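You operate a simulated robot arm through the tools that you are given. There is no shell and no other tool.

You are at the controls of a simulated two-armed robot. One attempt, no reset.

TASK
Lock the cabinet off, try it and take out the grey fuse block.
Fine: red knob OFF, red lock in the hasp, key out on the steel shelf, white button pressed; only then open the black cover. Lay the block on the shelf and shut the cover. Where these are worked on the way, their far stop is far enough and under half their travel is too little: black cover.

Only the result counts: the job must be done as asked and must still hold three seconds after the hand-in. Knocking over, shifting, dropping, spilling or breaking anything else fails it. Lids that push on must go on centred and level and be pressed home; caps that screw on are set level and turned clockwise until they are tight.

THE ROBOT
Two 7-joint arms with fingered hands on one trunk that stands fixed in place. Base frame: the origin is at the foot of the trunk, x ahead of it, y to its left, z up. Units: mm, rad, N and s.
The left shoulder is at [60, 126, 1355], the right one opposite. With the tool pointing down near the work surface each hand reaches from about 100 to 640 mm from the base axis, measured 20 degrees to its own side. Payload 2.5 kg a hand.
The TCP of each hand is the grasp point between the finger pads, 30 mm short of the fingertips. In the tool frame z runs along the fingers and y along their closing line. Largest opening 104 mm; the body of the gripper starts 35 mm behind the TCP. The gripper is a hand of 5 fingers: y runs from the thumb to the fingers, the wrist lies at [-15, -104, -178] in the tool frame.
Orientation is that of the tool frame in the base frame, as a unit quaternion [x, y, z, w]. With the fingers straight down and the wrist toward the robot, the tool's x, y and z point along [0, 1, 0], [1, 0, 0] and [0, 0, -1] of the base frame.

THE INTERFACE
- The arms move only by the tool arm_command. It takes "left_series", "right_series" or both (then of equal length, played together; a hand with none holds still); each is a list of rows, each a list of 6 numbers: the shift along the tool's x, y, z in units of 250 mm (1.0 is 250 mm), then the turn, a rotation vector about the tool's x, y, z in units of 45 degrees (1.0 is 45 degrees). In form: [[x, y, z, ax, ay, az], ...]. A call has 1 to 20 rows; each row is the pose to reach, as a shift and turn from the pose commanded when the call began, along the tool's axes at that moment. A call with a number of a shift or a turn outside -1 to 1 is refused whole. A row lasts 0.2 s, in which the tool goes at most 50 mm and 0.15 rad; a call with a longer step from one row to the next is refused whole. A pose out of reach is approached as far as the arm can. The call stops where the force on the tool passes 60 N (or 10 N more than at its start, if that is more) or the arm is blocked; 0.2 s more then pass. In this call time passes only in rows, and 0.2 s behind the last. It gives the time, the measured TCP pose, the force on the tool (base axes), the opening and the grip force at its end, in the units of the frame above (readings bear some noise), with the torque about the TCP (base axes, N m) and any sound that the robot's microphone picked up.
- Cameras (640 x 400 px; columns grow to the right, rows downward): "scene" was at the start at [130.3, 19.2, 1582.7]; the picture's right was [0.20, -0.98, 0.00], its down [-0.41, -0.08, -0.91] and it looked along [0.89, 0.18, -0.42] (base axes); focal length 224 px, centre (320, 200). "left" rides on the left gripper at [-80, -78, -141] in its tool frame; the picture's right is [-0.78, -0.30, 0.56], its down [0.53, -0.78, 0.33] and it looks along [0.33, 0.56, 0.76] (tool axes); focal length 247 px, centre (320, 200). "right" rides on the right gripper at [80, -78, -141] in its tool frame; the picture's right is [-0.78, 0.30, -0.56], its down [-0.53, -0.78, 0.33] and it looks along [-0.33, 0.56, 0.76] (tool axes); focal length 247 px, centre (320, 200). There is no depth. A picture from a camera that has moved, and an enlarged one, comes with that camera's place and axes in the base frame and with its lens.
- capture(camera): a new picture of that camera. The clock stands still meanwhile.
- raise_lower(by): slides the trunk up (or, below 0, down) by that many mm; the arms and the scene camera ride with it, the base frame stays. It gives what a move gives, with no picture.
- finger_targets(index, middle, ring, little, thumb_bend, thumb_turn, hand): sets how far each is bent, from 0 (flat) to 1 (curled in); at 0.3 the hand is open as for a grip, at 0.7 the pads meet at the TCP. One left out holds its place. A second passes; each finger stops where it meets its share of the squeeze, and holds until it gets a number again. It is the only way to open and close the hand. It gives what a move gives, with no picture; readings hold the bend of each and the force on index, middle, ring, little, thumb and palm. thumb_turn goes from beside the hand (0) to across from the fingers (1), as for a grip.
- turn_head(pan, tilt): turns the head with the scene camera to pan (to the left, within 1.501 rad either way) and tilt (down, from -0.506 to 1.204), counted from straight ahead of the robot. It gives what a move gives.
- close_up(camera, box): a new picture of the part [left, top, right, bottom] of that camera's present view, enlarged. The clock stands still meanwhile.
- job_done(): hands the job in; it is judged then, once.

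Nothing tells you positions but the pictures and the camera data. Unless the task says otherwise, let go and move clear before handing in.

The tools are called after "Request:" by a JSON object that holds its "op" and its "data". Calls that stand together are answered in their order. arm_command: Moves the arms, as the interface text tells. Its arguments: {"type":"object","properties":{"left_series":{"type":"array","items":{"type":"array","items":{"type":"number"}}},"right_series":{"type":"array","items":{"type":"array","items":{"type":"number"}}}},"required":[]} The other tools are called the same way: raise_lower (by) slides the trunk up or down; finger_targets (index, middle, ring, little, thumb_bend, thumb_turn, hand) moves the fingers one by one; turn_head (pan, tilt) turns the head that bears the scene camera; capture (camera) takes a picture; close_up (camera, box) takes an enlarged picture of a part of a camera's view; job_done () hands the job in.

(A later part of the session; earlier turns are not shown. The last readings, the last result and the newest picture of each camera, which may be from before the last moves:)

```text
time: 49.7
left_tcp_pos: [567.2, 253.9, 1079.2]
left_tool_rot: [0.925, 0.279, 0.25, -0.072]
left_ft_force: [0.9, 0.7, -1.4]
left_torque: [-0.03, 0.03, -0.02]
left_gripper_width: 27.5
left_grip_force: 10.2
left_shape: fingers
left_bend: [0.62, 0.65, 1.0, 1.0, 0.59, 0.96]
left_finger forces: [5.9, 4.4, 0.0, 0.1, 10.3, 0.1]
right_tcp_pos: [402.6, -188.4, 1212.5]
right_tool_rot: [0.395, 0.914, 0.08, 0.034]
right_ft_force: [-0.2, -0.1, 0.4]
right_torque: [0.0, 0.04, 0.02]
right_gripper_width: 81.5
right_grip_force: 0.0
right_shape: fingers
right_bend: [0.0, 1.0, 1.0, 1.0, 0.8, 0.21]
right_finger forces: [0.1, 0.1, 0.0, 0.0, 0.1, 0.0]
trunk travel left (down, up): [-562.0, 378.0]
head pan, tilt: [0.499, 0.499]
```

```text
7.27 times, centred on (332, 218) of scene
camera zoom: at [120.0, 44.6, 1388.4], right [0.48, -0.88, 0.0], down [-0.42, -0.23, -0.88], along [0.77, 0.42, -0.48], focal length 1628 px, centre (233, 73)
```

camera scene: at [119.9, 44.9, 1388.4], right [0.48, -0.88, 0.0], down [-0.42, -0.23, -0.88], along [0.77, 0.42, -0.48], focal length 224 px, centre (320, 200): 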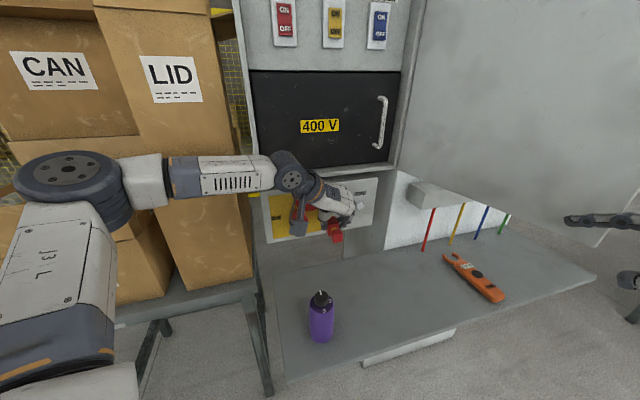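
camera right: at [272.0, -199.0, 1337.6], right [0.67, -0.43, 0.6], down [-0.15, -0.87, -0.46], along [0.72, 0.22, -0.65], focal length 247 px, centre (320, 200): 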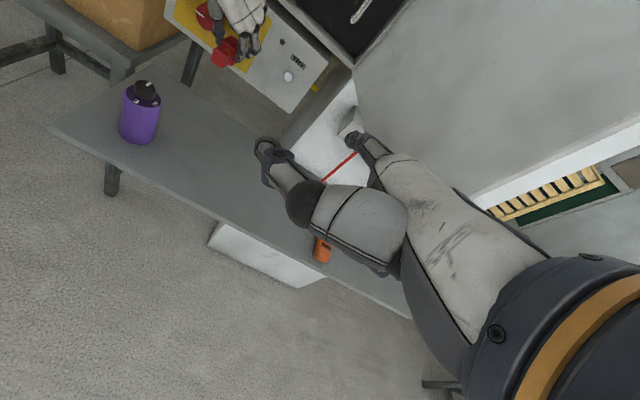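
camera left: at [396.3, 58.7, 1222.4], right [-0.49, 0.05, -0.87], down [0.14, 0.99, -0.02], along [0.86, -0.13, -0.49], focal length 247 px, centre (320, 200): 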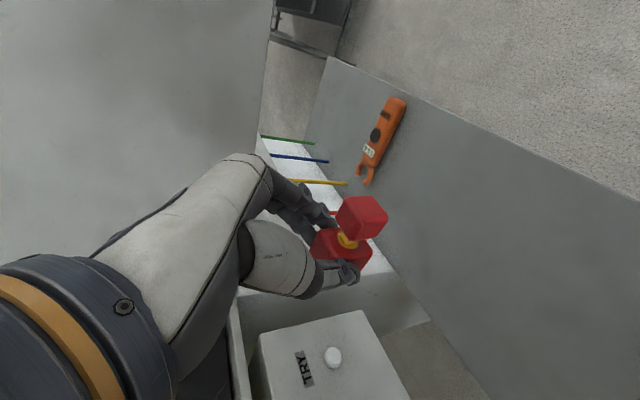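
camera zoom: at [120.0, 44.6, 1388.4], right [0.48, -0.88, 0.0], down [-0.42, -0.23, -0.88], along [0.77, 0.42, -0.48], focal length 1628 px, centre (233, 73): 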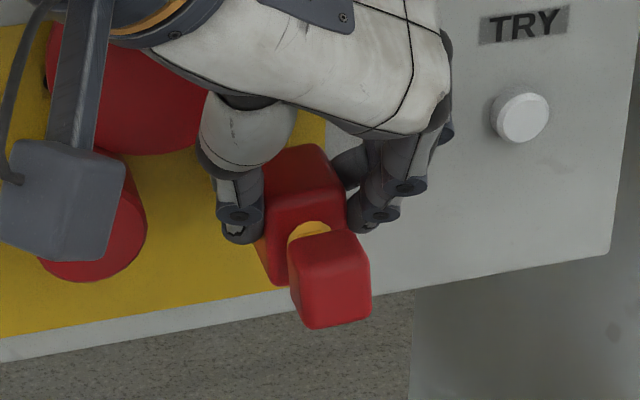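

The tip should be about 6 mm short of the hasp front. I'll ease in with small steps and watch the force.

Request:
{"op": "arm_command", "data": {"left_series": [[0.0085, -0.0017, 0.0049, 0, 0, 0], [0.0171, -0.0034, 0.0099, 0, 0, 0], [0.0256, -0.0051, 0.0148, 0, 0, 0]]}}

```text
time: 50.5
left_tcp_pos: [572.2, 256.3, 1077.7]
left_tool_rot: [0.925, 0.278, 0.249, -0.072]
left_ft_force: [-3.0, -2.6, -1.5]
left_torque: [-0.11, 0.1, -0.02]
left_gripper_width: 27.3
left_grip_force: 10.0
left_shape: fingers
left_bend: [0.62, 0.66, 1.0, 1.0, 0.6, 0.95]
left_finger forces: [6.1, 4.1, 0.0, 0.0, 10.3, 0.0]
right_tcp_pos: [401.2, -188.2, 1211.6]
right_tool_rot: [0.395, 0.914, 0.081, 0.035]
right_ft_force: [0.4, 0.4, -0.8]
right_torque: [-0.01, -0.02, 0.0]
right_gripper_width: 81.5
right_grip_force: 0.1
right_shape: fingers
right_bend: [0.0, 1.0, 1.0, 1.0, 0.8, 0.21]
right_finger forces: [0.0, 0.1, 0.0, 0.0, 0.1, 0.0]
trunk travel left (down, up): [-562.0, 378.0]
head pan, tilt: [0.499, 0.499]
```

Contact of about 4 N at the pin tip, roughly where the hasp frame's front should be. I'll look closely to see how the pin sits.

Request:
{"op": "close_up", "data": {"camera": "right", "box": [230, 15, 262, 45]}}

Request:
{"op": "close_up", "data": {"camera": "left", "box": [300, 240, 360, 300]}}

Request:
{"op": "close_up", "data": {"camera": "scene", "box": [320, 195, 350, 225]}}

```text
13.33 times, centred on (246, 30) of right
camera zoom: at [271.6, -199.7, 1337.6], right [0.67, -0.43, 0.6], down [-0.15, -0.87, -0.46], along [0.72, 0.22, -0.65], focal length 3293 px, centre (1307, 2467)
```

zoom: 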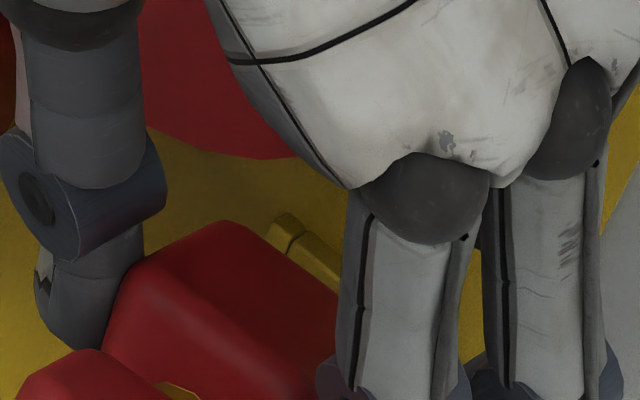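

```text
6.67 times, centred on (330, 270) of left
camera zoom: at [412.6, 245.5, 1160.7], right [-0.49, 0.03, -0.87], down [0.1, 0.99, -0.02], along [0.87, -0.1, -0.49], focal length 1646 px, centre (253, -267)
```

zoom: 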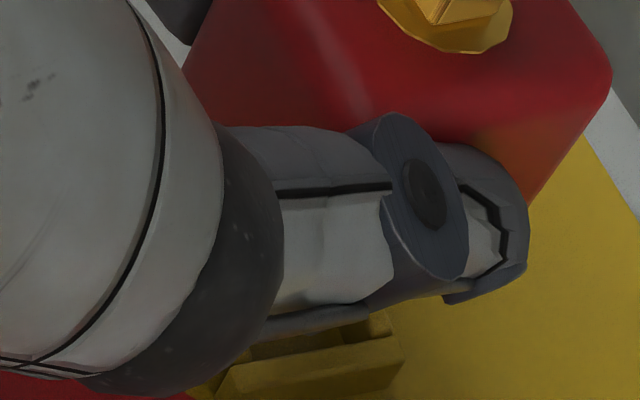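

```text
13.33 times, centred on (335, 210) of scene
camera zoom: at [119.4, 44.1, 1388.5], right [0.48, -0.88, 0.0], down [-0.42, -0.23, -0.88], along [0.77, 0.42, -0.48], focal length 2986 px, centre (120, 67)
```

zoom: 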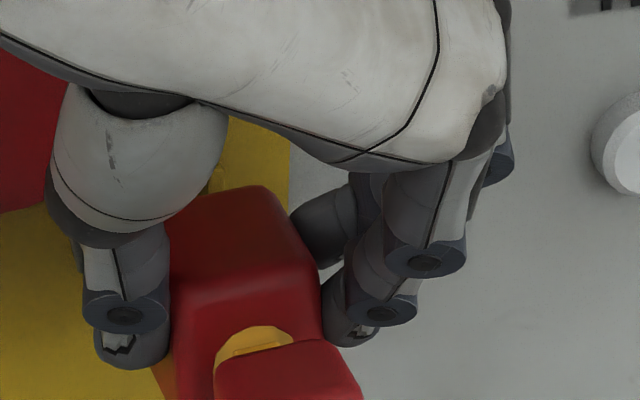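

The camera comparison suggests the hasp is about 2 mm lower and 1 mm further right than the pin. I'll nudge that way while keeping a light inward push.

Request:
{"op": "arm_command", "data": {"left_series": [[-0.0017, 0.002, 0.0037, 0, 0, 0], [-0.0034, 0.0039, 0.0073, 0, 0, 0], [0, 0.0032, 0.0093, 0, 0, 0]]}}

```text
time: 51.3
left_tcp_pos: [572.6, 257.8, 1076.5]
left_tool_rot: [0.925, 0.279, 0.249, -0.072]
left_ft_force: [-7.1, -6.5, 0.1]
left_torque: [-0.13, 0.18, -0.01]
left_gripper_width: 27.3
left_grip_force: 10.4
left_shape: fingers
left_bend: [0.62, 0.66, 1.0, 1.0, 0.6, 0.95]
left_finger forces: [6.1, 4.0, 0.0, 0.0, 10.5, 0.0]
right_tcp_pos: [402.3, -188.7, 1211.9]
right_tool_rot: [0.395, 0.914, 0.08, 0.035]
right_ft_force: [0.9, 0.7, -1.2]
right_torque: [-0.02, 0.01, 0.01]
right_gripper_width: 81.7
right_grip_force: 0.1
right_shape: fingers
right_bend: [0.0, 1.0, 1.0, 1.0, 0.8, 0.21]
right_finger forces: [0.0, 0.1, 0.0, 0.1, 0.0, 0.0]
trunk travel left (down, up): [-562.0, 378.0]
head pan, tilt: [0.499, 0.499]
```

The torque suggests the pin's upper right edge is on the frame. I'll back off 4 mm, shift 3 mm left and 2 mm down, and press gently again.

Request:
{"op": "arm_command", "data": {"left_series": [[-0.0137, 0.0027, -0.0079, 0, 0, 0], [-0.0194, -0.0092, -0.002, 0, 0, 0], [-0.0091, -0.0112, 0.0039, 0, 0, 0], [-0.0057, -0.0119, 0.0059, 0, 0, 0]]}}

```text
time: 52.3
left_tcp_pos: [572.9, 260.5, 1074.3]
left_tool_rot: [0.925, 0.278, 0.249, -0.072]
left_ft_force: [-0.4, -0.5, -0.8]
left_torque: [0.0, 0.01, 0.0]
left_gripper_width: 27.2
left_grip_force: 10.4
left_shape: fingers
left_bend: [0.62, 0.66, 1.0, 1.0, 0.6, 0.95]
left_finger forces: [6.3, 4.1, 0.0, 0.0, 10.6, 0.0]
right_tcp_pos: [402.4, -188.6, 1212.5]
right_tool_rot: [0.396, 0.914, 0.08, 0.035]
right_ft_force: [-1.0, -0.9, 0.4]
right_torque: [-0.03, -0.03, 0.02]
right_gripper_width: 81.7
right_grip_force: 0.0
right_shape: fingers
right_bend: [0.0, 1.0, 1.0, 1.0, 0.8, 0.21]
right_finger forces: [0.0, 0.0, 0.0, 0.1, 0.0, 0.0]
trunk travel left (down, up): [-562.0, 378.0]
head pan, tilt: [0.499, 0.499]
```

The force vanished and the hand is deeper than before, so the pin is entering the opening. I'll continue inward slowly.

Request:
{"op": "arm_command", "data": {"left_series": [[0.0068, -0.0014, 0.0039, 0, 0, 0], [0.0137, -0.0027, 0.0079, 0, 0, 0]]}}

```text
time: 52.9
left_tcp_pos: [574.4, 263.3, 1072.6]
left_tool_rot: [0.925, 0.279, 0.249, -0.073]
left_ft_force: [-1.6, -1.6, -0.7]
left_torque: [-0.01, 0.07, -0.02]
left_gripper_width: 27.0
left_grip_force: 10.4
left_shape: fingers
left_bend: [0.62, 0.66, 1.0, 1.0, 0.6, 0.95]
left_finger forces: [6.1, 4.2, 0.0, 0.0, 10.8, 0.0]
right_tcp_pos: [402.1, -187.2, 1211.7]
right_tool_rot: [0.396, 0.914, 0.081, 0.035]
right_ft_force: [-0.3, 0.4, 0.3]
right_torque: [0.01, 0.02, -0.02]
right_gripper_width: 81.6
right_grip_force: 0.0
right_shape: fingers
right_bend: [0.0, 1.0, 1.0, 1.0, 0.8, 0.21]
right_finger forces: [0.0, 0.0, 0.1, 0.1, 0.1, 0.1]
trunk travel left (down, up): [-562.0, 378.0]
head pan, tilt: [0.499, 0.499]
```

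Deeper still with only light force. I'll keep pushing in small steps until it seats or clicks.

Request:
{"op": "arm_command", "data": {"left_series": [[0.0068, -0.0014, 0.0039, 0, 0, 0], [0.0137, -0.0027, 0.0079, 0, 0, 0], [0.0205, -0.0041, 0.0118, 0, 0, 0]]}}

```text
time: 53.7
left_tcp_pos: [577.1, 266.2, 1074.7]
left_tool_rot: [0.924, 0.279, 0.25, -0.072]
left_ft_force: [-10.8, -8.1, -0.2]
left_torque: [-0.12, 0.28, 0.0]
left_gripper_width: 27.2
left_grip_force: 10.0
left_shape: fingers
left_bend: [0.62, 0.66, 1.0, 1.0, 0.61, 0.94]
left_finger forces: [5.4, 3.9, 0.0, 0.1, 11.1, 0.0]
right_tcp_pos: [400.9, -188.5, 1212.4]
right_tool_rot: [0.396, 0.914, 0.081, 0.035]
right_ft_force: [0.2, -0.1, 0.4]
right_torque: [0.02, -0.01, 0.03]
right_gripper_width: 81.7
right_grip_force: 0.0
right_shape: fingers
right_bend: [0.0, 1.0, 1.0, 1.0, 0.8, 0.21]
right_finger forces: [0.0, 0.0, 0.1, 0.0, 0.0, 0.1]
trunk travel left (down, up): [-562.0, 378.0]
head pan, tilt: [0.499, 0.499]
```

The pin is now about at panel depth with 13 N. I'll look at how it sits before pressing more.

Request:
{"op": "close_up", "data": {"camera": "right", "box": [218, 5, 268, 50]}}

Request:
{"op": "close_up", "data": {"camera": "left", "box": [280, 180, 400, 300]}}

Request:
{"op": "close_up", "data": {"camera": "scene", "box": [302, 190, 362, 245]}}

```text
8.89 times, centred on (243, 28) of right
camera zoom: at [270.6, -200.4, 1337.8], right [0.67, -0.43, 0.6], down [-0.15, -0.87, -0.46], along [0.73, 0.22, -0.65], focal length 2195 px, centre (1004, 1733)
```

zoom: 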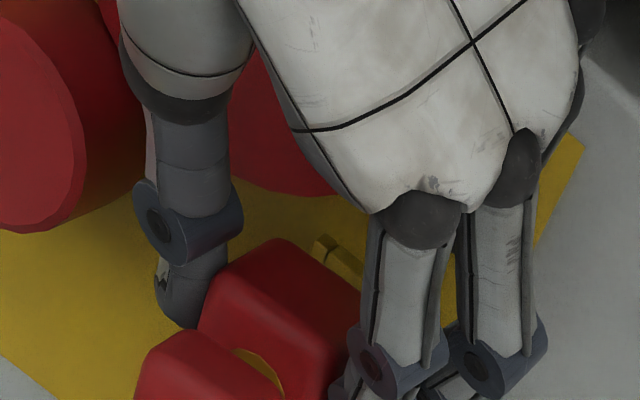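

```text
3.33 times, centred on (340, 240) of left
camera zoom: at [418.2, 253.7, 1157.2], right [-0.49, 0.03, -0.87], down [0.1, 0.99, -0.02], along [0.87, -0.1, -0.49], focal length 823 px, centre (253, 67)
```

zoom: 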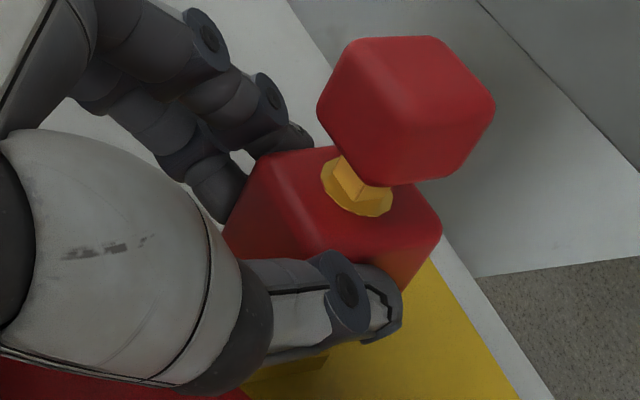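

```text
7.27 times, centred on (332, 218) of scene
camera zoom: at [118.4, 43.5, 1388.7], right [0.48, -0.88, 0.0], down [-0.42, -0.23, -0.88], along [0.77, 0.42, -0.48], focal length 1628 px, centre (233, 73)
```

zoom: 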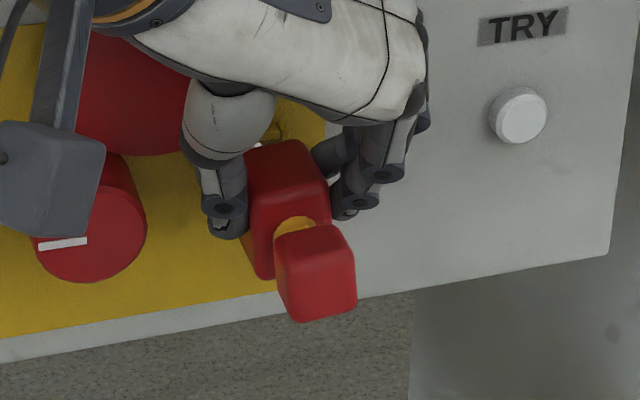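

The lock slipped slightly in the grip at 13 N, so the pin has bottomed. I'll make a gentle pull test to see whether it has latched.

Request:
{"op": "arm_command", "data": {"left_series": [[-0.0137, 0.0027, -0.0079, 0, 0, 0], [-0.0273, 0.0055, -0.0158, 0, 0, 0], [-0.0342, 0.0068, -0.0197, 0, 0, 0]]}}

```text
time: 54.5
left_tcp_pos: [572.7, 262.5, 1074.4]
left_tool_rot: [0.924, 0.281, 0.251, -0.072]
left_ft_force: [9.7, 6.0, -1.9]
left_torque: [0.11, -0.25, 0.08]
left_gripper_width: 27.4
left_grip_force: 10.8
left_shape: fingers
left_bend: [0.62, 0.66, 1.0, 1.0, 0.6, 0.96]
left_finger forces: [7.3, 4.9, 0.0, 0.1, 10.1, 0.0]
right_tcp_pos: [404.1, -187.2, 1211.2]
right_tool_rot: [0.396, 0.914, 0.08, 0.035]
right_ft_force: [0.5, 0.3, 0.3]
right_torque: [0.05, 0.01, -0.05]
right_gripper_width: 81.7
right_grip_force: 0.0
right_shape: fingers
right_bend: [0.0, 1.0, 1.0, 1.0, 0.8, 0.21]
right_finger forces: [0.1, 0.1, 0.1, 0.0, 0.0, 0.0]
trunk travel left (down, up): [-562.0, 378.0]
head pan, tilt: [0.499, 0.499]
```

Pulling meets over 11 N of resistance, so the lock is latched in the hasp. I'll relax the pull and open the fingers gently.

Request:
{"op": "arm_command", "data": {"left_series": [[0.0085, -0.0017, 0.0049, 0, 0, 0], [0.0154, -0.0031, 0.0089, 0, 0, 0]]}}

Request:
{"op": "finger_targets", "data": {"hand": "left", "index": 0.5, "middle": 0.5, "thumb_bend": 0.45}}

Request:
{"op": "close_up", "data": {"camera": "left", "box": [280, 180, 400, 300]}}

Request:
{"op": "close_up", "data": {"camera": "right", "box": [205, 5, 275, 75]}}

Request:
{"op": "close_up", "data": {"camera": "scene", "box": [302, 190, 362, 245]}}

```text
time: 55.1
left_tcp_pos: [575.5, 263.1, 1073.7]
left_tool_rot: [0.925, 0.28, 0.248, -0.073]
left_ft_force: [1.3, 1.5, -0.2]
left_torque: [0.04, -0.08, 0.05]
left_gripper_width: 27.2
left_grip_force: 10.9
left_shape: fingers
left_bend: [0.62, 0.66, 1.0, 1.0, 0.6, 0.95]
left_finger forces: [6.4, 4.4, 0.0, 0.0, 10.7, 0.0]
right_tcp_pos: [403.2, -187.5, 1212.5]
right_tool_rot: [0.396, 0.914, 0.08, 0.034]
right_ft_force: [0.7, 0.3, -1.3]
right_torque: [0.01, 0.02, 0.01]
right_gripper_width: 81.6
right_grip_force: 0.0
right_shape: fingers
right_bend: [0.0, 1.0, 1.0, 1.0, 0.8, 0.21]
right_finger forces: [0.1, 0.0, 0.0, 0.0, 0.0, 0.1]
trunk travel left (down, up): [-562.0, 378.0]
head pan, tilt: [0.499, 0.499]
```

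```text
time: 56.1
left_tcp_pos: [575.2, 264.0, 1074.4]
left_tool_rot: [0.925, 0.279, 0.25, -0.072]
left_ft_force: [0.3, -0.2, 0.0]
left_torque: [-0.01, 0.02, 0.01]
left_gripper_width: 58.0
left_grip_force: 0.0
left_shape: fingers
left_bend: [0.5, 0.5, 1.0, 1.0, 0.45, 0.97]
left_finger forces: [0.0, 0.0, 0.1, 0.0, 0.1, 0.0]
right_tcp_pos: [402.7, -188.9, 1212.0]
right_tool_rot: [0.395, 0.914, 0.08, 0.035]
right_ft_force: [0.6, -0.2, -0.4]
right_torque: [-0.04, 0.0, 0.0]
right_gripper_width: 81.5
right_grip_force: 0.0
right_shape: fingers
right_bend: [0.0, 1.0, 1.0, 1.0, 0.8, 0.21]
right_finger forces: [0.0, 0.0, 0.0, 0.0, 0.0, 0.1]
trunk travel left (down, up): [-562.0, 378.0]
head pan, tilt: [0.499, 0.499]
```

```text
3.33 times, centred on (340, 240) of left
camera zoom: at [415.2, 251.4, 1156.7], right [-0.49, 0.03, -0.87], down [0.1, 1.0, -0.02], along [0.87, -0.09, -0.49], focal length 823 px, centre (253, 67)
```

zoom: 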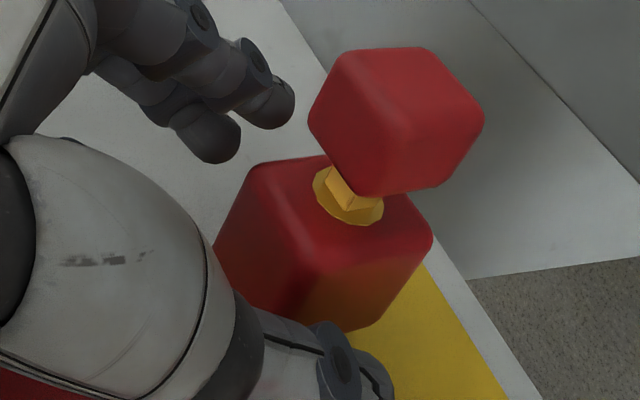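

```text
5.71 times, centred on (240, 40) of right
camera zoom: at [271.9, -199.4, 1337.6], right [0.67, -0.43, 0.6], down [-0.15, -0.87, -0.46], along [0.72, 0.22, -0.65], focal length 1411 px, centre (777, 1114)
```

zoom: 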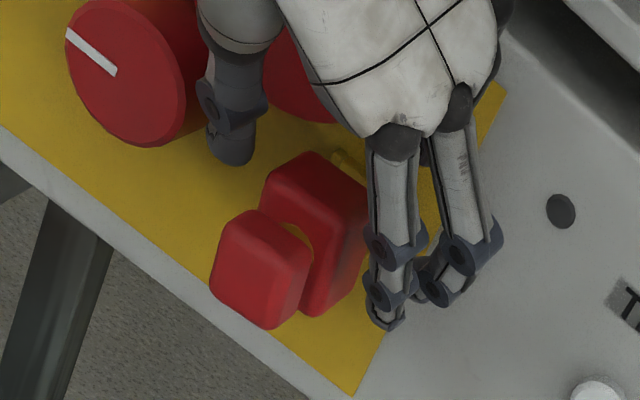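

```text
7.27 times, centred on (332, 218) of scene
camera zoom: at [119.8, 44.4, 1388.5], right [0.48, -0.88, 0.0], down [-0.42, -0.23, -0.88], along [0.77, 0.42, -0.48], focal length 1628 px, centre (233, 73)
```

zoom: 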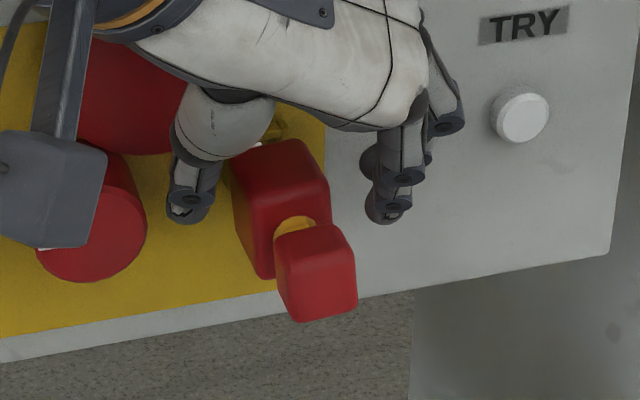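

The lock hangs firmly in the hasp on its own. The key head is at about (550, 246, 1046); I'll slide the open left hand back along the axis to straddle it.

Request:
{"op": "arm_command", "data": {"left_series": [[-0.045, 0.0, -0.013, 0, 0, 0], [-0.09, 0.001, -0.027, 0, 0, 0], [-0.136, 0.002, -0.04, 0, 0, 0], [-0.182, 0.003, -0.054, 0, 0, 0]]}}

Request:
{"op": "close_up", "data": {"camera": "left", "box": [260, 160, 420, 320]}}

Request:
{"op": "close_up", "data": {"camera": "right", "box": [195, 5, 275, 85]}}

Request:
{"op": "close_up", "data": {"camera": "scene", "box": [302, 190, 362, 245]}}

```text
time: 57.1
left_tcp_pos: [537.6, 238.3, 1062.2]
left_tool_rot: [0.924, 0.279, 0.251, -0.073]
left_ft_force: [-0.1, 0.5, 0.2]
left_torque: [-0.01, 0.0, -0.02]
left_gripper_width: 57.8
left_grip_force: 0.0
left_shape: fingers
left_bend: [0.5, 0.5, 1.0, 1.0, 0.45, 0.97]
left_finger forces: [0.0, 0.1, 0.1, 0.0, 0.1, 0.1]
right_tcp_pos: [402.0, -188.1, 1211.2]
right_tool_rot: [0.396, 0.914, 0.081, 0.035]
right_ft_force: [-0.3, 0.2, 0.0]
right_torque: [0.0, -0.01, 0.02]
right_gripper_width: 81.6
right_grip_force: 0.1
right_shape: fingers
right_bend: [0.0, 1.0, 1.0, 1.0, 0.8, 0.21]
right_finger forces: [0.1, 0.1, 0.0, 0.0, 0.0, 0.0]
trunk travel left (down, up): [-562.0, 378.0]
head pan, tilt: [0.499, 0.499]
```

```text
2.50 times, centred on (340, 240) of left
camera zoom: at [377.2, 225.5, 1145.4], right [-0.49, 0.03, -0.87], down [0.1, 1.0, -0.02], along [0.87, -0.09, -0.49], focal length 617 px, centre (270, 100)
```

zoom: 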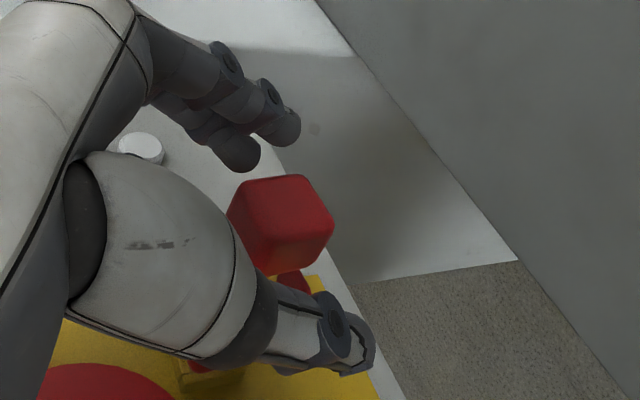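

```text
5.00 times, centred on (235, 45) of right
camera zoom: at [271.8, -199.5, 1337.6], right [0.67, -0.43, 0.6], down [-0.15, -0.87, -0.46], along [0.72, 0.22, -0.65], focal length 1235 px, centre (745, 975)
```

zoom: 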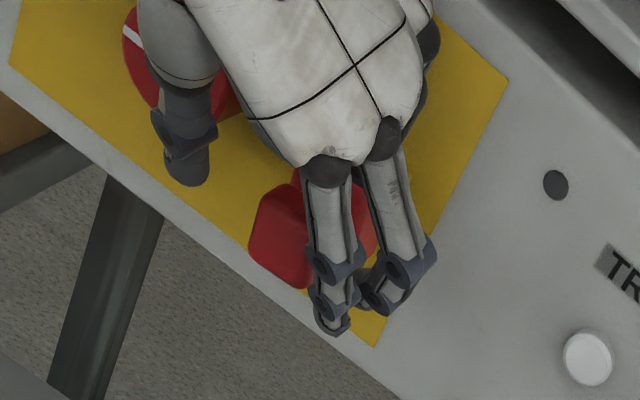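

```text
7.27 times, centred on (332, 218) of scene
camera zoom: at [119.7, 44.4, 1388.5], right [0.48, -0.88, 0.0], down [-0.42, -0.23, -0.88], along [0.77, 0.42, -0.48], focal length 1628 px, centre (233, 73)
```

zoom: 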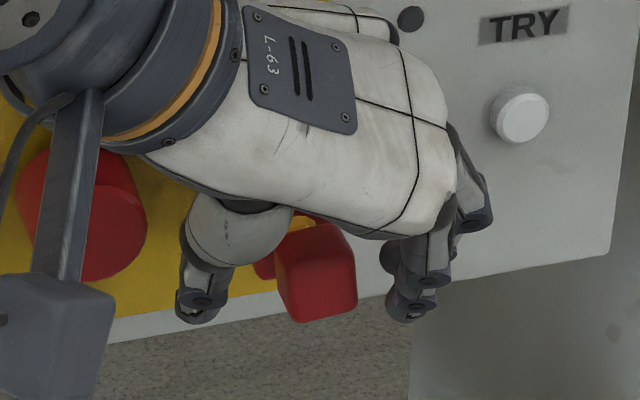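

The key head sits between thumb and fingers as planned. I'll close on it.

Request:
{"op": "finger_targets", "data": {"hand": "left", "index": 0.75, "middle": 0.75, "thumb_bend": 0.75}}

Request:
{"op": "close_up", "data": {"camera": "left", "box": [260, 160, 420, 320]}}

Request:
{"op": "close_up", "data": {"camera": "right", "box": [195, 5, 275, 85]}}

```text
time: 58.1
left_tcp_pos: [535.7, 238.1, 1063.2]
left_tool_rot: [0.925, 0.278, 0.25, -0.072]
left_ft_force: [0.7, -0.8, -0.3]
left_torque: [0.03, 0.0, 0.01]
left_gripper_width: 21.4
left_grip_force: 14.3
left_shape: fingers
left_bend: [0.72, 0.73, 1.0, 1.0, 0.6, 0.95]
left_finger forces: [8.2, 6.0, 0.0, 0.0, 14.6, 0.1]
right_tcp_pos: [402.8, -189.2, 1211.3]
right_tool_rot: [0.396, 0.914, 0.08, 0.034]
right_ft_force: [-0.7, 0.8, 0.4]
right_torque: [-0.03, 0.0, -0.01]
right_gripper_width: 81.4
right_grip_force: 0.1
right_shape: fingers
right_bend: [0.0, 1.0, 1.0, 1.0, 0.8, 0.21]
right_finger forces: [0.0, 0.1, 0.0, 0.0, 0.1, 0.0]
trunk travel left (down, up): [-562.0, 378.0]
head pan, tilt: [0.499, 0.499]
heard: snap
```

```text
2.50 times, centred on (340, 240) of left
camera zoom: at [377.3, 225.6, 1145.2], right [-0.49, 0.03, -0.87], down [0.1, 1.0, -0.02], along [0.87, -0.09, -0.49], focal length 617 px, centre (270, 100)
```

zoom: 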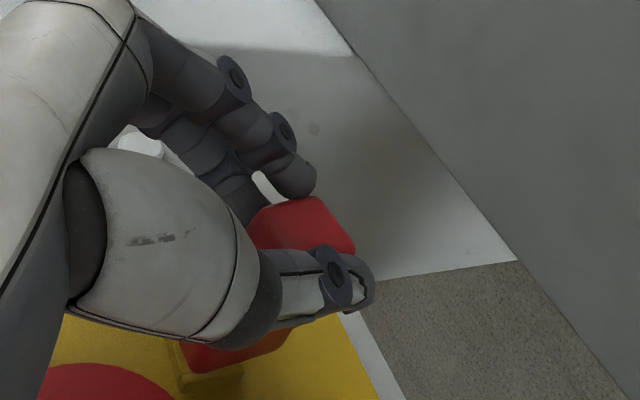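

```text
5.00 times, centred on (235, 45) of right
camera zoom: at [271.9, -199.4, 1337.6], right [0.67, -0.43, 0.6], down [-0.15, -0.87, -0.46], along [0.72, 0.22, -0.65], focal length 1235 px, centre (745, 975)
```

zoom: 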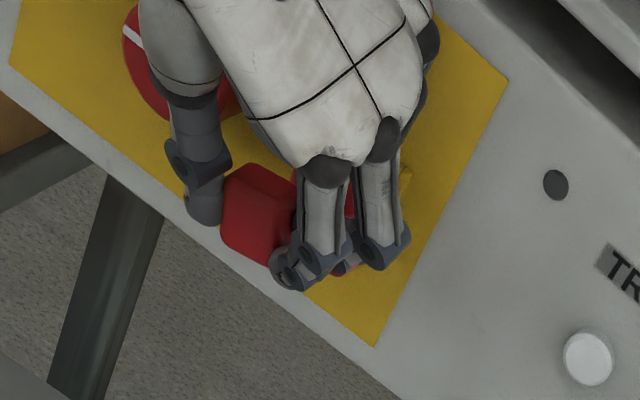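

I heard a snap as the fingers closed and pushed the key head sideways. I'll look carefully at the lock before doing anything more.

Request:
{"op": "close_up", "data": {"camera": "right", "box": [210, 15, 260, 70]}}

Request:
{"op": "close_up", "data": {"camera": "left", "box": [280, 220, 380, 320]}}

Request:
{"op": "close_up", "data": {"camera": "scene", "box": [302, 190, 362, 245]}}

```text
7.27 times, centred on (235, 42) of right
camera zoom: at [271.9, -199.4, 1337.6], right [0.67, -0.43, 0.6], down [-0.15, -0.87, -0.46], along [0.72, 0.22, -0.65], focal length 1796 px, centre (938, 1346)
```

zoom: 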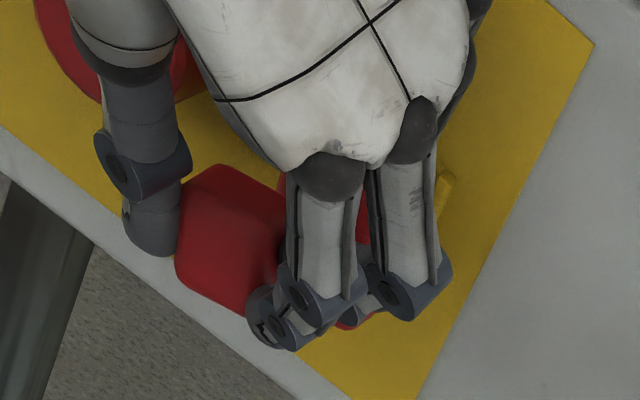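

```text
4.00 times, centred on (330, 270) of left
camera zoom: at [377.3, 225.6, 1145.2], right [-0.49, 0.03, -0.87], down [0.1, 1.0, -0.02], along [0.87, -0.09, -0.49], focal length 988 px, centre (280, -80)
```

zoom: 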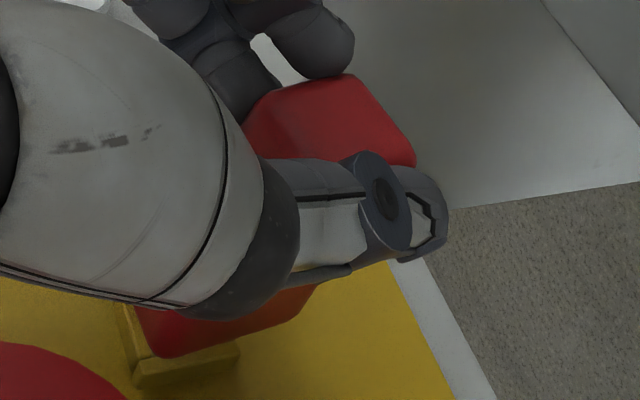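

```text
7.27 times, centred on (332, 218) of scene
camera zoom: at [119.8, 44.5, 1388.5], right [0.48, -0.88, 0.0], down [-0.42, -0.23, -0.88], along [0.77, 0.42, -0.48], focal length 1628 px, centre (233, 73)
```

zoom: 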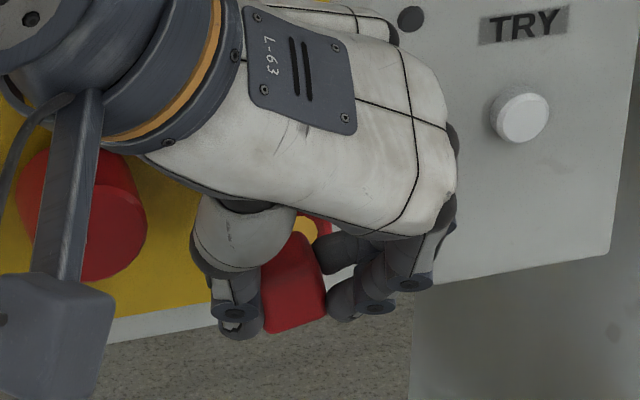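

The lock body stays in place while the key head has shifted off its axis, so the key seems to have come free. I'll draw it straight back gently.

Request:
{"op": "arm_command", "data": {"left_series": [[-0.017, 0.0034, -0.0099, 0, 0, 0], [-0.034, 0.0068, -0.0197, 0, 0, 0], [-0.068, 0.0136, -0.0394, 0, 0, 0]]}}

Request:
{"op": "close_up", "data": {"camera": "scene", "box": [302, 190, 362, 245]}}

Request:
{"op": "close_up", "data": {"camera": "right", "box": [195, 5, 275, 85]}}

Request:
{"op": "close_up", "data": {"camera": "left", "box": [260, 180, 400, 320]}}

```text
time: 58.9
left_tcp_pos: [523.1, 223.3, 1063.2]
left_tool_rot: [0.924, 0.28, 0.249, -0.073]
left_ft_force: [0.3, -0.4, 0.7]
left_torque: [-0.02, 0.02, 0.02]
left_gripper_width: 21.3
left_grip_force: 14.5
left_shape: fingers
left_bend: [0.72, 0.73, 1.0, 1.0, 0.6, 0.95]
left_finger forces: [8.3, 6.0, 0.0, 0.0, 14.7, 0.1]
right_tcp_pos: [402.5, -188.2, 1212.7]
right_tool_rot: [0.396, 0.914, 0.079, 0.034]
right_ft_force: [-0.3, -0.5, -0.4]
right_torque: [-0.02, 0.0, 0.0]
right_gripper_width: 81.7
right_grip_force: 0.1
right_shape: fingers
right_bend: [0.0, 1.0, 1.0, 1.0, 0.8, 0.21]
right_finger forces: [0.1, 0.1, 0.1, 0.1, 0.1, 0.0]
trunk travel left (down, up): [-562.0, 378.0]
head pan, tilt: [0.499, 0.499]
```

```text
7.27 times, centred on (332, 218) of scene
camera zoom: at [119.7, 44.4, 1388.5], right [0.48, -0.88, 0.0], down [-0.42, -0.23, -0.88], along [0.77, 0.42, -0.48], focal length 1628 px, centre (233, 73)
```

zoom: 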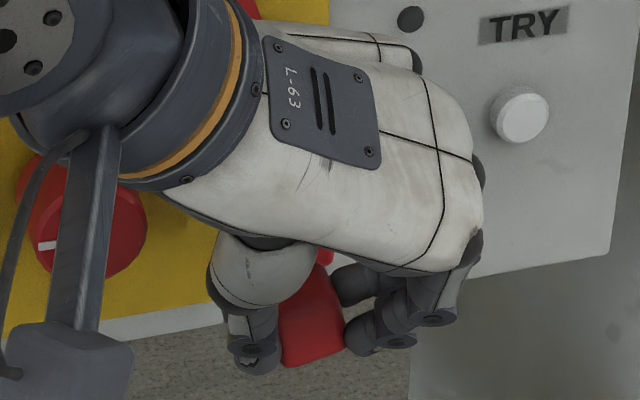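

```text
5.00 times, centred on (235, 45) of right
camera zoom: at [271.9, -199.5, 1337.6], right [0.67, -0.43, 0.6], down [-0.15, -0.87, -0.46], along [0.72, 0.22, -0.65], focal length 1235 px, centre (745, 975)
```

zoom: 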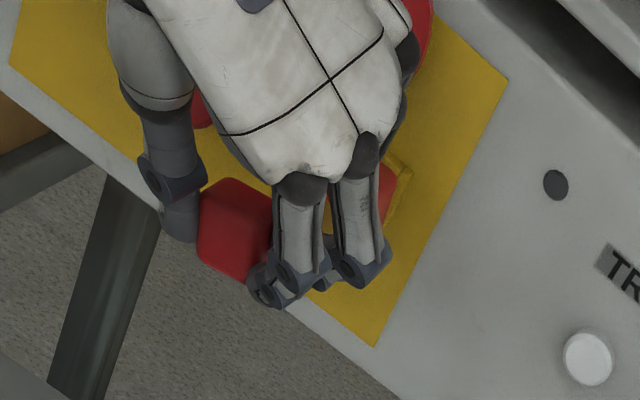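

```text
2.86 times, centred on (330, 250) of left
camera zoom: at [363.1, 211.5, 1145.4], right [-0.49, 0.03, -0.87], down [0.1, 1.0, -0.02], along [0.87, -0.09, -0.49], focal length 706 px, centre (291, 57)
```

zoom: 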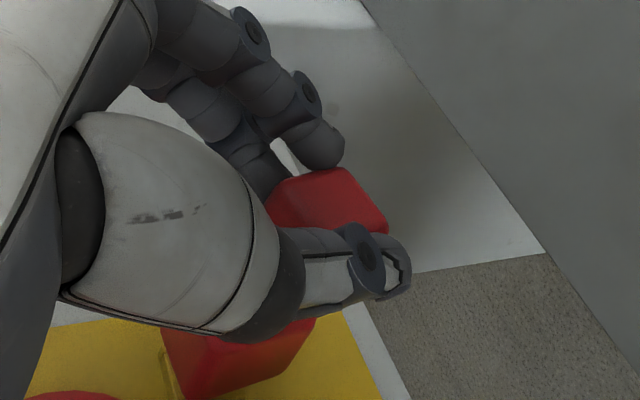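

The key is out and in my fingers, and the red lock stays in the hasp. I'll withdraw it fully, then carry it over to the clear spot where the lock lay.

Request:
{"op": "arm_command", "data": {"left_series": [[-0.0768, 0.0153, -0.0444, 0, 0, 0], [-0.1537, 0.0306, -0.0887, 0, 0, 0], [-0.1344, 0.1453, -0.1484, -0.0056, 0, 0.0096], [-0.115, 0.26, -0.208, -0.0111, 0, 0.0192], [-0.0957, 0.3746, -0.2677, -0.0167, 0, 0.0287], [-0.0763, 0.4893, -0.3273, -0.0222, 0, 0.0383], [-0.057, 0.604, -0.387, -0.0278, 0, 0.0479]]}}

Request:
{"op": "capture", "data": {"camera": "scene"}}

Request:
{"op": "close_up", "data": {"camera": "scene", "box": [302, 185, 362, 240]}}

Request:
{"op": "close_up", "data": {"camera": "right", "box": [195, 5, 335, 145]}}

Request:
{"op": "close_up", "data": {"camera": "left", "box": [260, 180, 400, 320]}}

```text
time: 60.5
left_tcp_pos: [556.2, 65.4, 1138.8]
left_tool_rot: [0.93, 0.26, 0.25, -0.069]
left_ft_force: [0.1, 1.3, -1.1]
left_torque: [0.02, 0.0, 0.01]
left_gripper_width: 21.1
left_grip_force: 14.2
left_shape: fingers
left_bend: [0.72, 0.73, 1.0, 1.0, 0.6, 0.95]
left_finger forces: [8.1, 6.0, 0.0, 0.0, 14.4, 0.0]
right_tcp_pos: [403.0, -188.5, 1211.1]
right_tool_rot: [0.395, 0.914, 0.08, 0.035]
right_ft_force: [0.5, 0.3, -0.6]
right_torque: [-0.02, -0.04, 0.0]
right_gripper_width: 81.7
right_grip_force: 0.0
right_shape: fingers
right_bend: [0.0, 1.0, 1.0, 1.0, 0.8, 0.21]
right_finger forces: [0.0, 0.1, 0.0, 0.0, 0.0, 0.0]
trunk travel left (down, up): [-562.0, 378.0]
head pan, tilt: [0.499, 0.499]
```

```text
taken
camera scene: at [120.6, 44.5, 1388.4], right [0.48, -0.88, 0.0], down [-0.42, -0.23, -0.88], along [0.77, 0.42, -0.48], focal length 224 px, centre (320, 200)
```

scene: 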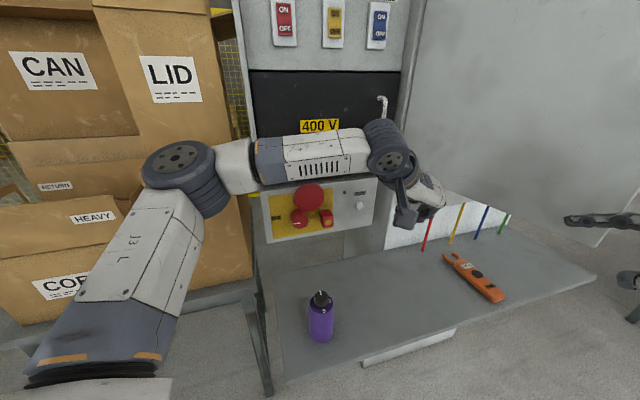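

```text
7.27 times, centred on (332, 212) of scene
camera zoom: at [120.6, 44.5, 1388.4], right [0.48, -0.88, 0.0], down [-0.42, -0.23, -0.88], along [0.77, 0.42, -0.48], focal length 1628 px, centre (233, 109)
```

zoom: 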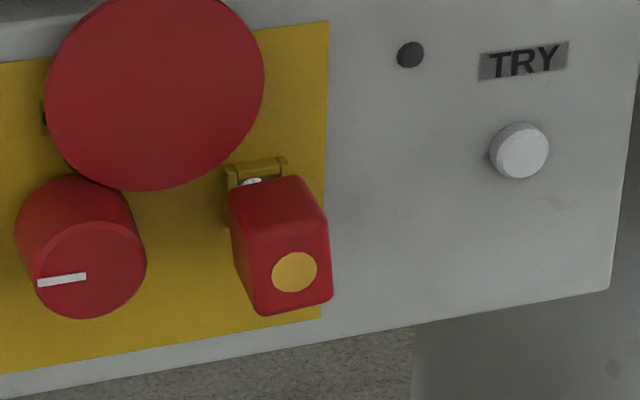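

```text
2.86 times, centred on (265, 75) of right
camera zoom: at [272.8, -199.3, 1337.4], right [0.67, -0.43, 0.6], down [-0.15, -0.87, -0.46], along [0.72, 0.22, -0.65], focal length 706 px, centre (477, 557)
```

zoom: 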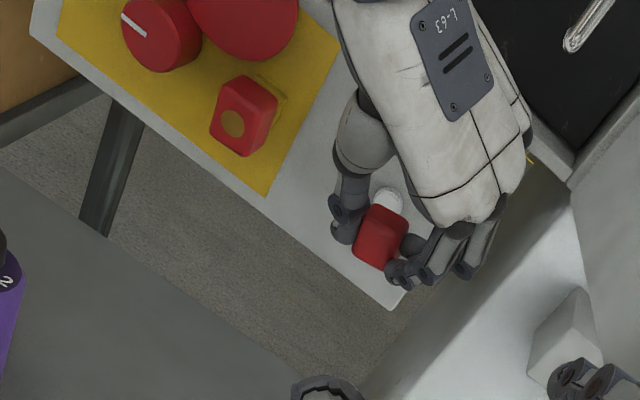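

```text
2.86 times, centred on (330, 250) of left
camera zoom: at [397.3, 59.8, 1221.4], right [-0.49, 0.05, -0.87], down [0.14, 0.99, -0.02], along [0.86, -0.13, -0.49], focal length 706 px, centre (291, 57)
```

zoom: 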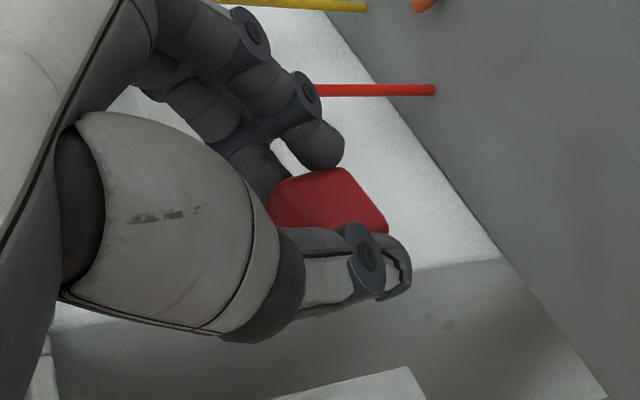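

The lock is in the hasp with its keyway empty, and the key is in the left hand. I'll lower with the trunk toward the shelf.

Request:
{"op": "raise_lower", "data": {"by": -235}}

Request:
{"op": "capture", "data": {"camera": "left"}}

Request:
{"op": "close_up", "data": {"camera": "right", "box": [230, 30, 370, 150]}}

Request:
{"op": "close_up", "data": {"camera": "scene", "box": [340, 160, 460, 280]}}

```text
time: 62.9
left_tcp_pos: [557.4, 65.3, 905.3]
left_tool_rot: [0.93, 0.259, 0.251, -0.067]
left_ft_force: [-0.7, 0.2, 0.9]
left_torque: [0.01, 0.03, 0.01]
left_gripper_width: 21.2
left_grip_force: 14.2
left_shape: fingers
left_bend: [0.72, 0.73, 1.0, 1.0, 0.6, 0.95]
left_finger forces: [8.2, 6.1, 0.1, 0.0, 14.4, 0.1]
right_tcp_pos: [402.6, -187.6, 976.0]
right_tool_rot: [0.395, 0.914, 0.079, 0.035]
right_ft_force: [0.3, 0.1, 0.1]
right_torque: [-0.01, 0.01, -0.01]
right_gripper_width: 81.5
right_grip_force: 0.1
right_shape: fingers
right_bend: [0.0, 1.0, 1.0, 1.0, 0.8, 0.21]
right_finger forces: [0.0, 0.0, 0.1, 0.0, 0.0, 0.0]
trunk travel left (down, up): [-327.0, 613.0]
head pan, tilt: [0.499, 0.499]
```

```text
taken
camera left: at [396.1, 59.6, 987.2], right [-0.49, 0.05, -0.87], down [0.14, 0.99, -0.02], along [0.86, -0.13, -0.49], focal length 247 px, centre (320, 200)
```

left: 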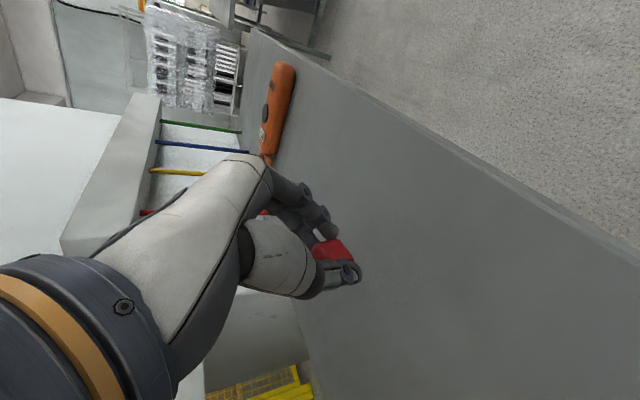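

```text
3.33 times, centred on (300, 90) of right
camera zoom: at [271.9, -199.4, 1102.6], right [0.67, -0.43, 0.6], down [-0.15, -0.87, -0.46], along [0.72, 0.22, -0.65], focal length 823 px, centre (387, 567)
```

zoom: 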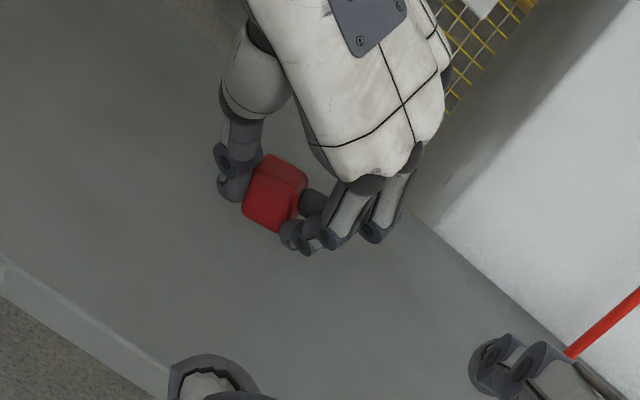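

```text
3.33 times, centred on (400, 220) of scene
camera zoom: at [119.8, 44.5, 1153.5], right [0.48, -0.88, 0.0], down [-0.42, -0.23, -0.88], along [0.77, 0.42, -0.48], focal length 746 px, centre (53, 133)
```

zoom: 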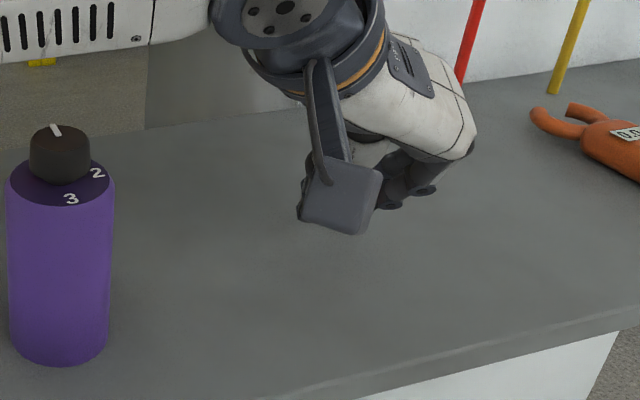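

About 15 mm to go by my estimate. I'll step down in small increments, watching the vertical force.

Request:
{"op": "raise_lower", "data": {"by": -10}}

Request:
{"op": "raise_lower", "data": {"by": -4}}

Request:
{"op": "raise_lower", "data": {"by": -3}}

```text
time: 63.5
left_tcp_pos: [556.6, 65.1, 895.1]
left_tool_rot: [0.93, 0.259, 0.252, -0.066]
left_ft_force: [-0.1, 0.0, -0.6]
left_torque: [0.04, 0.03, 0.01]
left_gripper_width: 21.0
left_grip_force: 14.2
left_shape: fingers
left_bend: [0.72, 0.73, 1.0, 1.0, 0.6, 0.95]
left_finger forces: [8.1, 6.0, 0.0, 0.0, 14.4, 0.0]
right_tcp_pos: [403.2, -188.3, 966.3]
right_tool_rot: [0.396, 0.914, 0.08, 0.035]
right_ft_force: [-0.9, 0.7, -0.2]
right_torque: [-0.05, -0.01, 0.02]
right_gripper_width: 81.6
right_grip_force: 0.0
right_shape: fingers
right_bend: [0.0, 1.0, 1.0, 1.0, 0.8, 0.21]
right_finger forces: [0.1, 0.0, 0.1, 0.0, 0.0, 0.0]
trunk travel left (down, up): [-317.0, 623.0]
head pan, tilt: [0.499, 0.499]
```

```text
time: 64.0
left_tcp_pos: [557.0, 64.0, 890.3]
left_tool_rot: [0.93, 0.259, 0.252, -0.068]
left_ft_force: [-0.9, -0.4, 0.1]
left_torque: [-0.01, -0.02, -0.01]
left_gripper_width: 21.2
left_grip_force: 14.3
left_shape: fingers
left_bend: [0.72, 0.73, 1.0, 1.0, 0.6, 0.95]
left_finger forces: [8.0, 6.0, 0.0, 0.0, 14.5, 0.0]
right_tcp_pos: [403.6, -189.0, 962.1]
right_tool_rot: [0.396, 0.914, 0.08, 0.034]
right_ft_force: [-0.3, -0.2, 0.3]
right_torque: [-0.02, -0.02, 0.01]
right_gripper_width: 81.6
right_grip_force: 0.1
right_shape: fingers
right_bend: [0.0, 1.0, 1.0, 1.0, 0.8, 0.21]
right_finger forces: [0.1, 0.0, 0.1, 0.0, 0.0, 0.0]
trunk travel left (down, up): [-313.0, 627.0]
head pan, tilt: [0.499, 0.499]
```

```text
time: 64.6
left_tcp_pos: [555.6, 64.6, 887.2]
left_tool_rot: [0.93, 0.259, 0.252, -0.066]
left_ft_force: [-0.4, -0.1, 0.4]
left_torque: [0.02, 0.0, 0.03]
left_gripper_width: 21.2
left_grip_force: 14.7
left_shape: fingers
left_bend: [0.72, 0.73, 1.0, 1.0, 0.6, 0.95]
left_finger forces: [8.1, 6.0, 0.0, 0.1, 14.4, 0.1]
right_tcp_pos: [402.2, -188.5, 959.8]
right_tool_rot: [0.395, 0.915, 0.08, 0.034]
right_ft_force: [0.1, 0.9, 0.3]
right_torque: [0.0, 0.0, 0.01]
right_gripper_width: 81.7
right_grip_force: 0.1
right_shape: fingers
right_bend: [0.0, 1.0, 1.0, 1.0, 0.8, 0.21]
right_finger forces: [0.0, 0.1, 0.1, 0.0, 0.0, 0.0]
trunk travel left (down, up): [-310.0, 630.0]
head pan, tilt: [0.499, 0.499]
```

No contact yet; continuing down in small steps.

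Request:
{"op": "raise_lower", "data": {"by": -3}}

Request:
{"op": "raise_lower", "data": {"by": -2}}

Request:
{"op": "close_up", "data": {"camera": "left", "box": [280, 180, 400, 300]}}

Request:
{"op": "close_up", "data": {"camera": "right", "box": [260, 50, 350, 130]}}

```text
time: 65.1
left_tcp_pos: [556.2, 64.2, 884.0]
left_tool_rot: [0.93, 0.26, 0.251, -0.067]
left_ft_force: [0.5, 0.9, 0.1]
left_torque: [0.0, 0.0, 0.02]
left_gripper_width: 21.3
left_grip_force: 14.4
left_shape: fingers
left_bend: [0.72, 0.73, 1.0, 1.0, 0.6, 0.95]
left_finger forces: [8.1, 5.9, 0.1, 0.0, 14.5, 0.0]
right_tcp_pos: [402.2, -188.3, 956.8]
right_tool_rot: [0.396, 0.914, 0.08, 0.034]
right_ft_force: [0.2, 0.7, 0.1]
right_torque: [0.01, -0.01, -0.01]
right_gripper_width: 81.7
right_grip_force: 0.1
right_shape: fingers
right_bend: [0.0, 1.0, 1.0, 1.0, 0.8, 0.21]
right_finger forces: [0.0, 0.0, 0.0, 0.1, 0.1, 0.1]
trunk travel left (down, up): [-307.0, 633.0]
head pan, tilt: [0.499, 0.499]
```

```text
time: 65.6
left_tcp_pos: [554.6, 64.6, 882.6]
left_tool_rot: [0.93, 0.259, 0.252, -0.067]
left_ft_force: [-0.6, 0.6, -0.6]
left_torque: [0.01, -0.02, 0.01]
left_gripper_width: 21.0
left_grip_force: 14.6
left_shape: fingers
left_bend: [0.72, 0.73, 1.0, 1.0, 0.6, 0.95]
left_finger forces: [8.1, 6.0, 0.0, 0.1, 14.4, 0.0]
right_tcp_pos: [401.3, -188.4, 955.5]
right_tool_rot: [0.395, 0.915, 0.08, 0.034]
right_ft_force: [0.4, -0.9, 0.8]
right_torque: [0.0, 0.0, 0.02]
right_gripper_width: 81.5
right_grip_force: 0.0
right_shape: fingers
right_bend: [0.0, 1.0, 1.0, 1.0, 0.8, 0.21]
right_finger forces: [0.1, 0.0, 0.0, 0.0, 0.0, 0.0]
trunk travel left (down, up): [-305.0, 635.0]
head pan, tilt: [0.499, 0.499]
```

```text
3.33 times, centred on (340, 240) of left
camera zoom: at [396.1, 59.6, 965.2], right [-0.49, 0.05, -0.87], down [0.14, 0.99, -0.02], along [0.86, -0.13, -0.49], focal length 823 px, centre (253, 67)
```

zoom: 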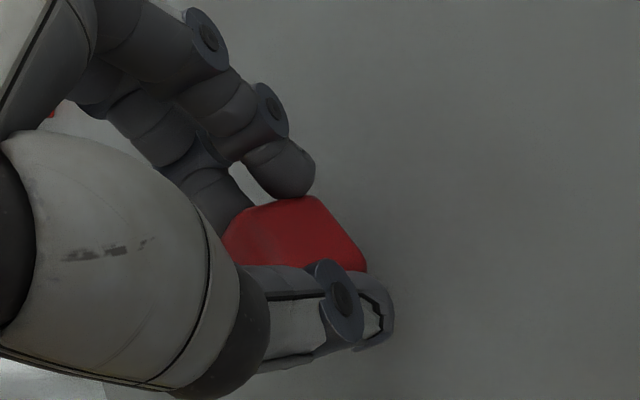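

```text
5.00 times, centred on (305, 90) of right
camera zoom: at [271.9, -199.4, 1080.6], right [0.67, -0.43, 0.6], down [-0.15, -0.87, -0.46], along [0.72, 0.22, -0.65], focal length 1235 px, centre (395, 750)
```

zoom: 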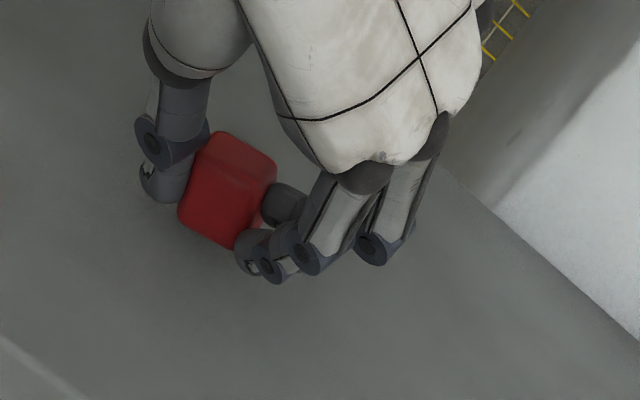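

Still no contact. Continuing slowly.

Request:
{"op": "raise_lower", "data": {"by": -3}}

Request:
{"op": "raise_lower", "data": {"by": -2}}

Request:
{"op": "raise_lower", "data": {"by": -2}}

```text
time: 66.1
left_tcp_pos: [556.4, 64.7, 879.3]
left_tool_rot: [0.931, 0.257, 0.252, -0.067]
left_ft_force: [0.2, -0.6, 0.5]
left_torque: [-0.03, 0.02, 0.0]
left_gripper_width: 21.2
left_grip_force: 14.8
left_shape: fingers
left_bend: [0.72, 0.73, 1.0, 1.0, 0.6, 0.95]
left_finger forces: [8.1, 6.0, 0.1, 0.0, 14.5, 0.0]
right_tcp_pos: [402.5, -187.6, 951.9]
right_tool_rot: [0.395, 0.915, 0.079, 0.034]
right_ft_force: [-0.6, -0.6, 0.2]
right_torque: [0.0, 0.02, 0.03]
right_gripper_width: 81.5
right_grip_force: 0.0
right_shape: fingers
right_bend: [0.0, 1.0, 1.0, 1.0, 0.8, 0.21]
right_finger forces: [0.0, 0.0, 0.0, 0.1, 0.0, 0.0]
trunk travel left (down, up): [-302.0, 638.0]
head pan, tilt: [0.499, 0.499]
```

```text
time: 66.7
left_tcp_pos: [554.9, 63.4, 877.7]
left_tool_rot: [0.93, 0.259, 0.252, -0.067]
left_ft_force: [-0.2, -0.4, 0.4]
left_torque: [0.0, 0.0, 0.02]
left_gripper_width: 21.2
left_grip_force: 15.1
left_shape: fingers
left_bend: [0.72, 0.73, 1.0, 1.0, 0.6, 0.95]
left_finger forces: [8.2, 6.1, 0.0, 0.1, 14.6, 0.1]
right_tcp_pos: [403.7, -189.1, 949.2]
right_tool_rot: [0.396, 0.914, 0.079, 0.035]
right_ft_force: [-0.7, 0.1, 0.0]
right_torque: [-0.05, -0.03, 0.02]
right_gripper_width: 81.7
right_grip_force: 0.1
right_shape: fingers
right_bend: [0.0, 1.0, 1.0, 1.0, 0.8, 0.21]
right_finger forces: [0.0, 0.1, 0.0, 0.1, 0.0, 0.1]
trunk travel left (down, up): [-300.0, 640.0]
head pan, tilt: [0.499, 0.499]
```

```text
time: 67.2
left_tcp_pos: [556.1, 64.6, 877.3]
left_tool_rot: [0.93, 0.26, 0.253, -0.066]
left_ft_force: [1.4, -0.1, 5.5]
left_torque: [0.08, -0.03, 0.04]
left_gripper_width: 20.9
left_grip_force: 15.0
left_shape: fingers
left_bend: [0.72, 0.73, 1.0, 1.0, 0.6, 0.95]
left_finger forces: [8.7, 7.1, 0.0, 0.0, 14.0, 0.0]
right_tcp_pos: [402.5, -188.8, 949.1]
right_tool_rot: [0.396, 0.914, 0.081, 0.035]
right_ft_force: [-0.3, 0.3, -0.1]
right_torque: [-0.03, 0.0, -0.03]
right_gripper_width: 81.8
right_grip_force: 0.0
right_shape: fingers
right_bend: [0.0, 1.0, 1.0, 1.0, 0.8, 0.21]
right_finger forces: [0.0, 0.0, 0.0, 0.0, 0.1, 0.1]
trunk travel left (down, up): [-298.0, 642.0]
head pan, tilt: [0.499, 0.499]
```

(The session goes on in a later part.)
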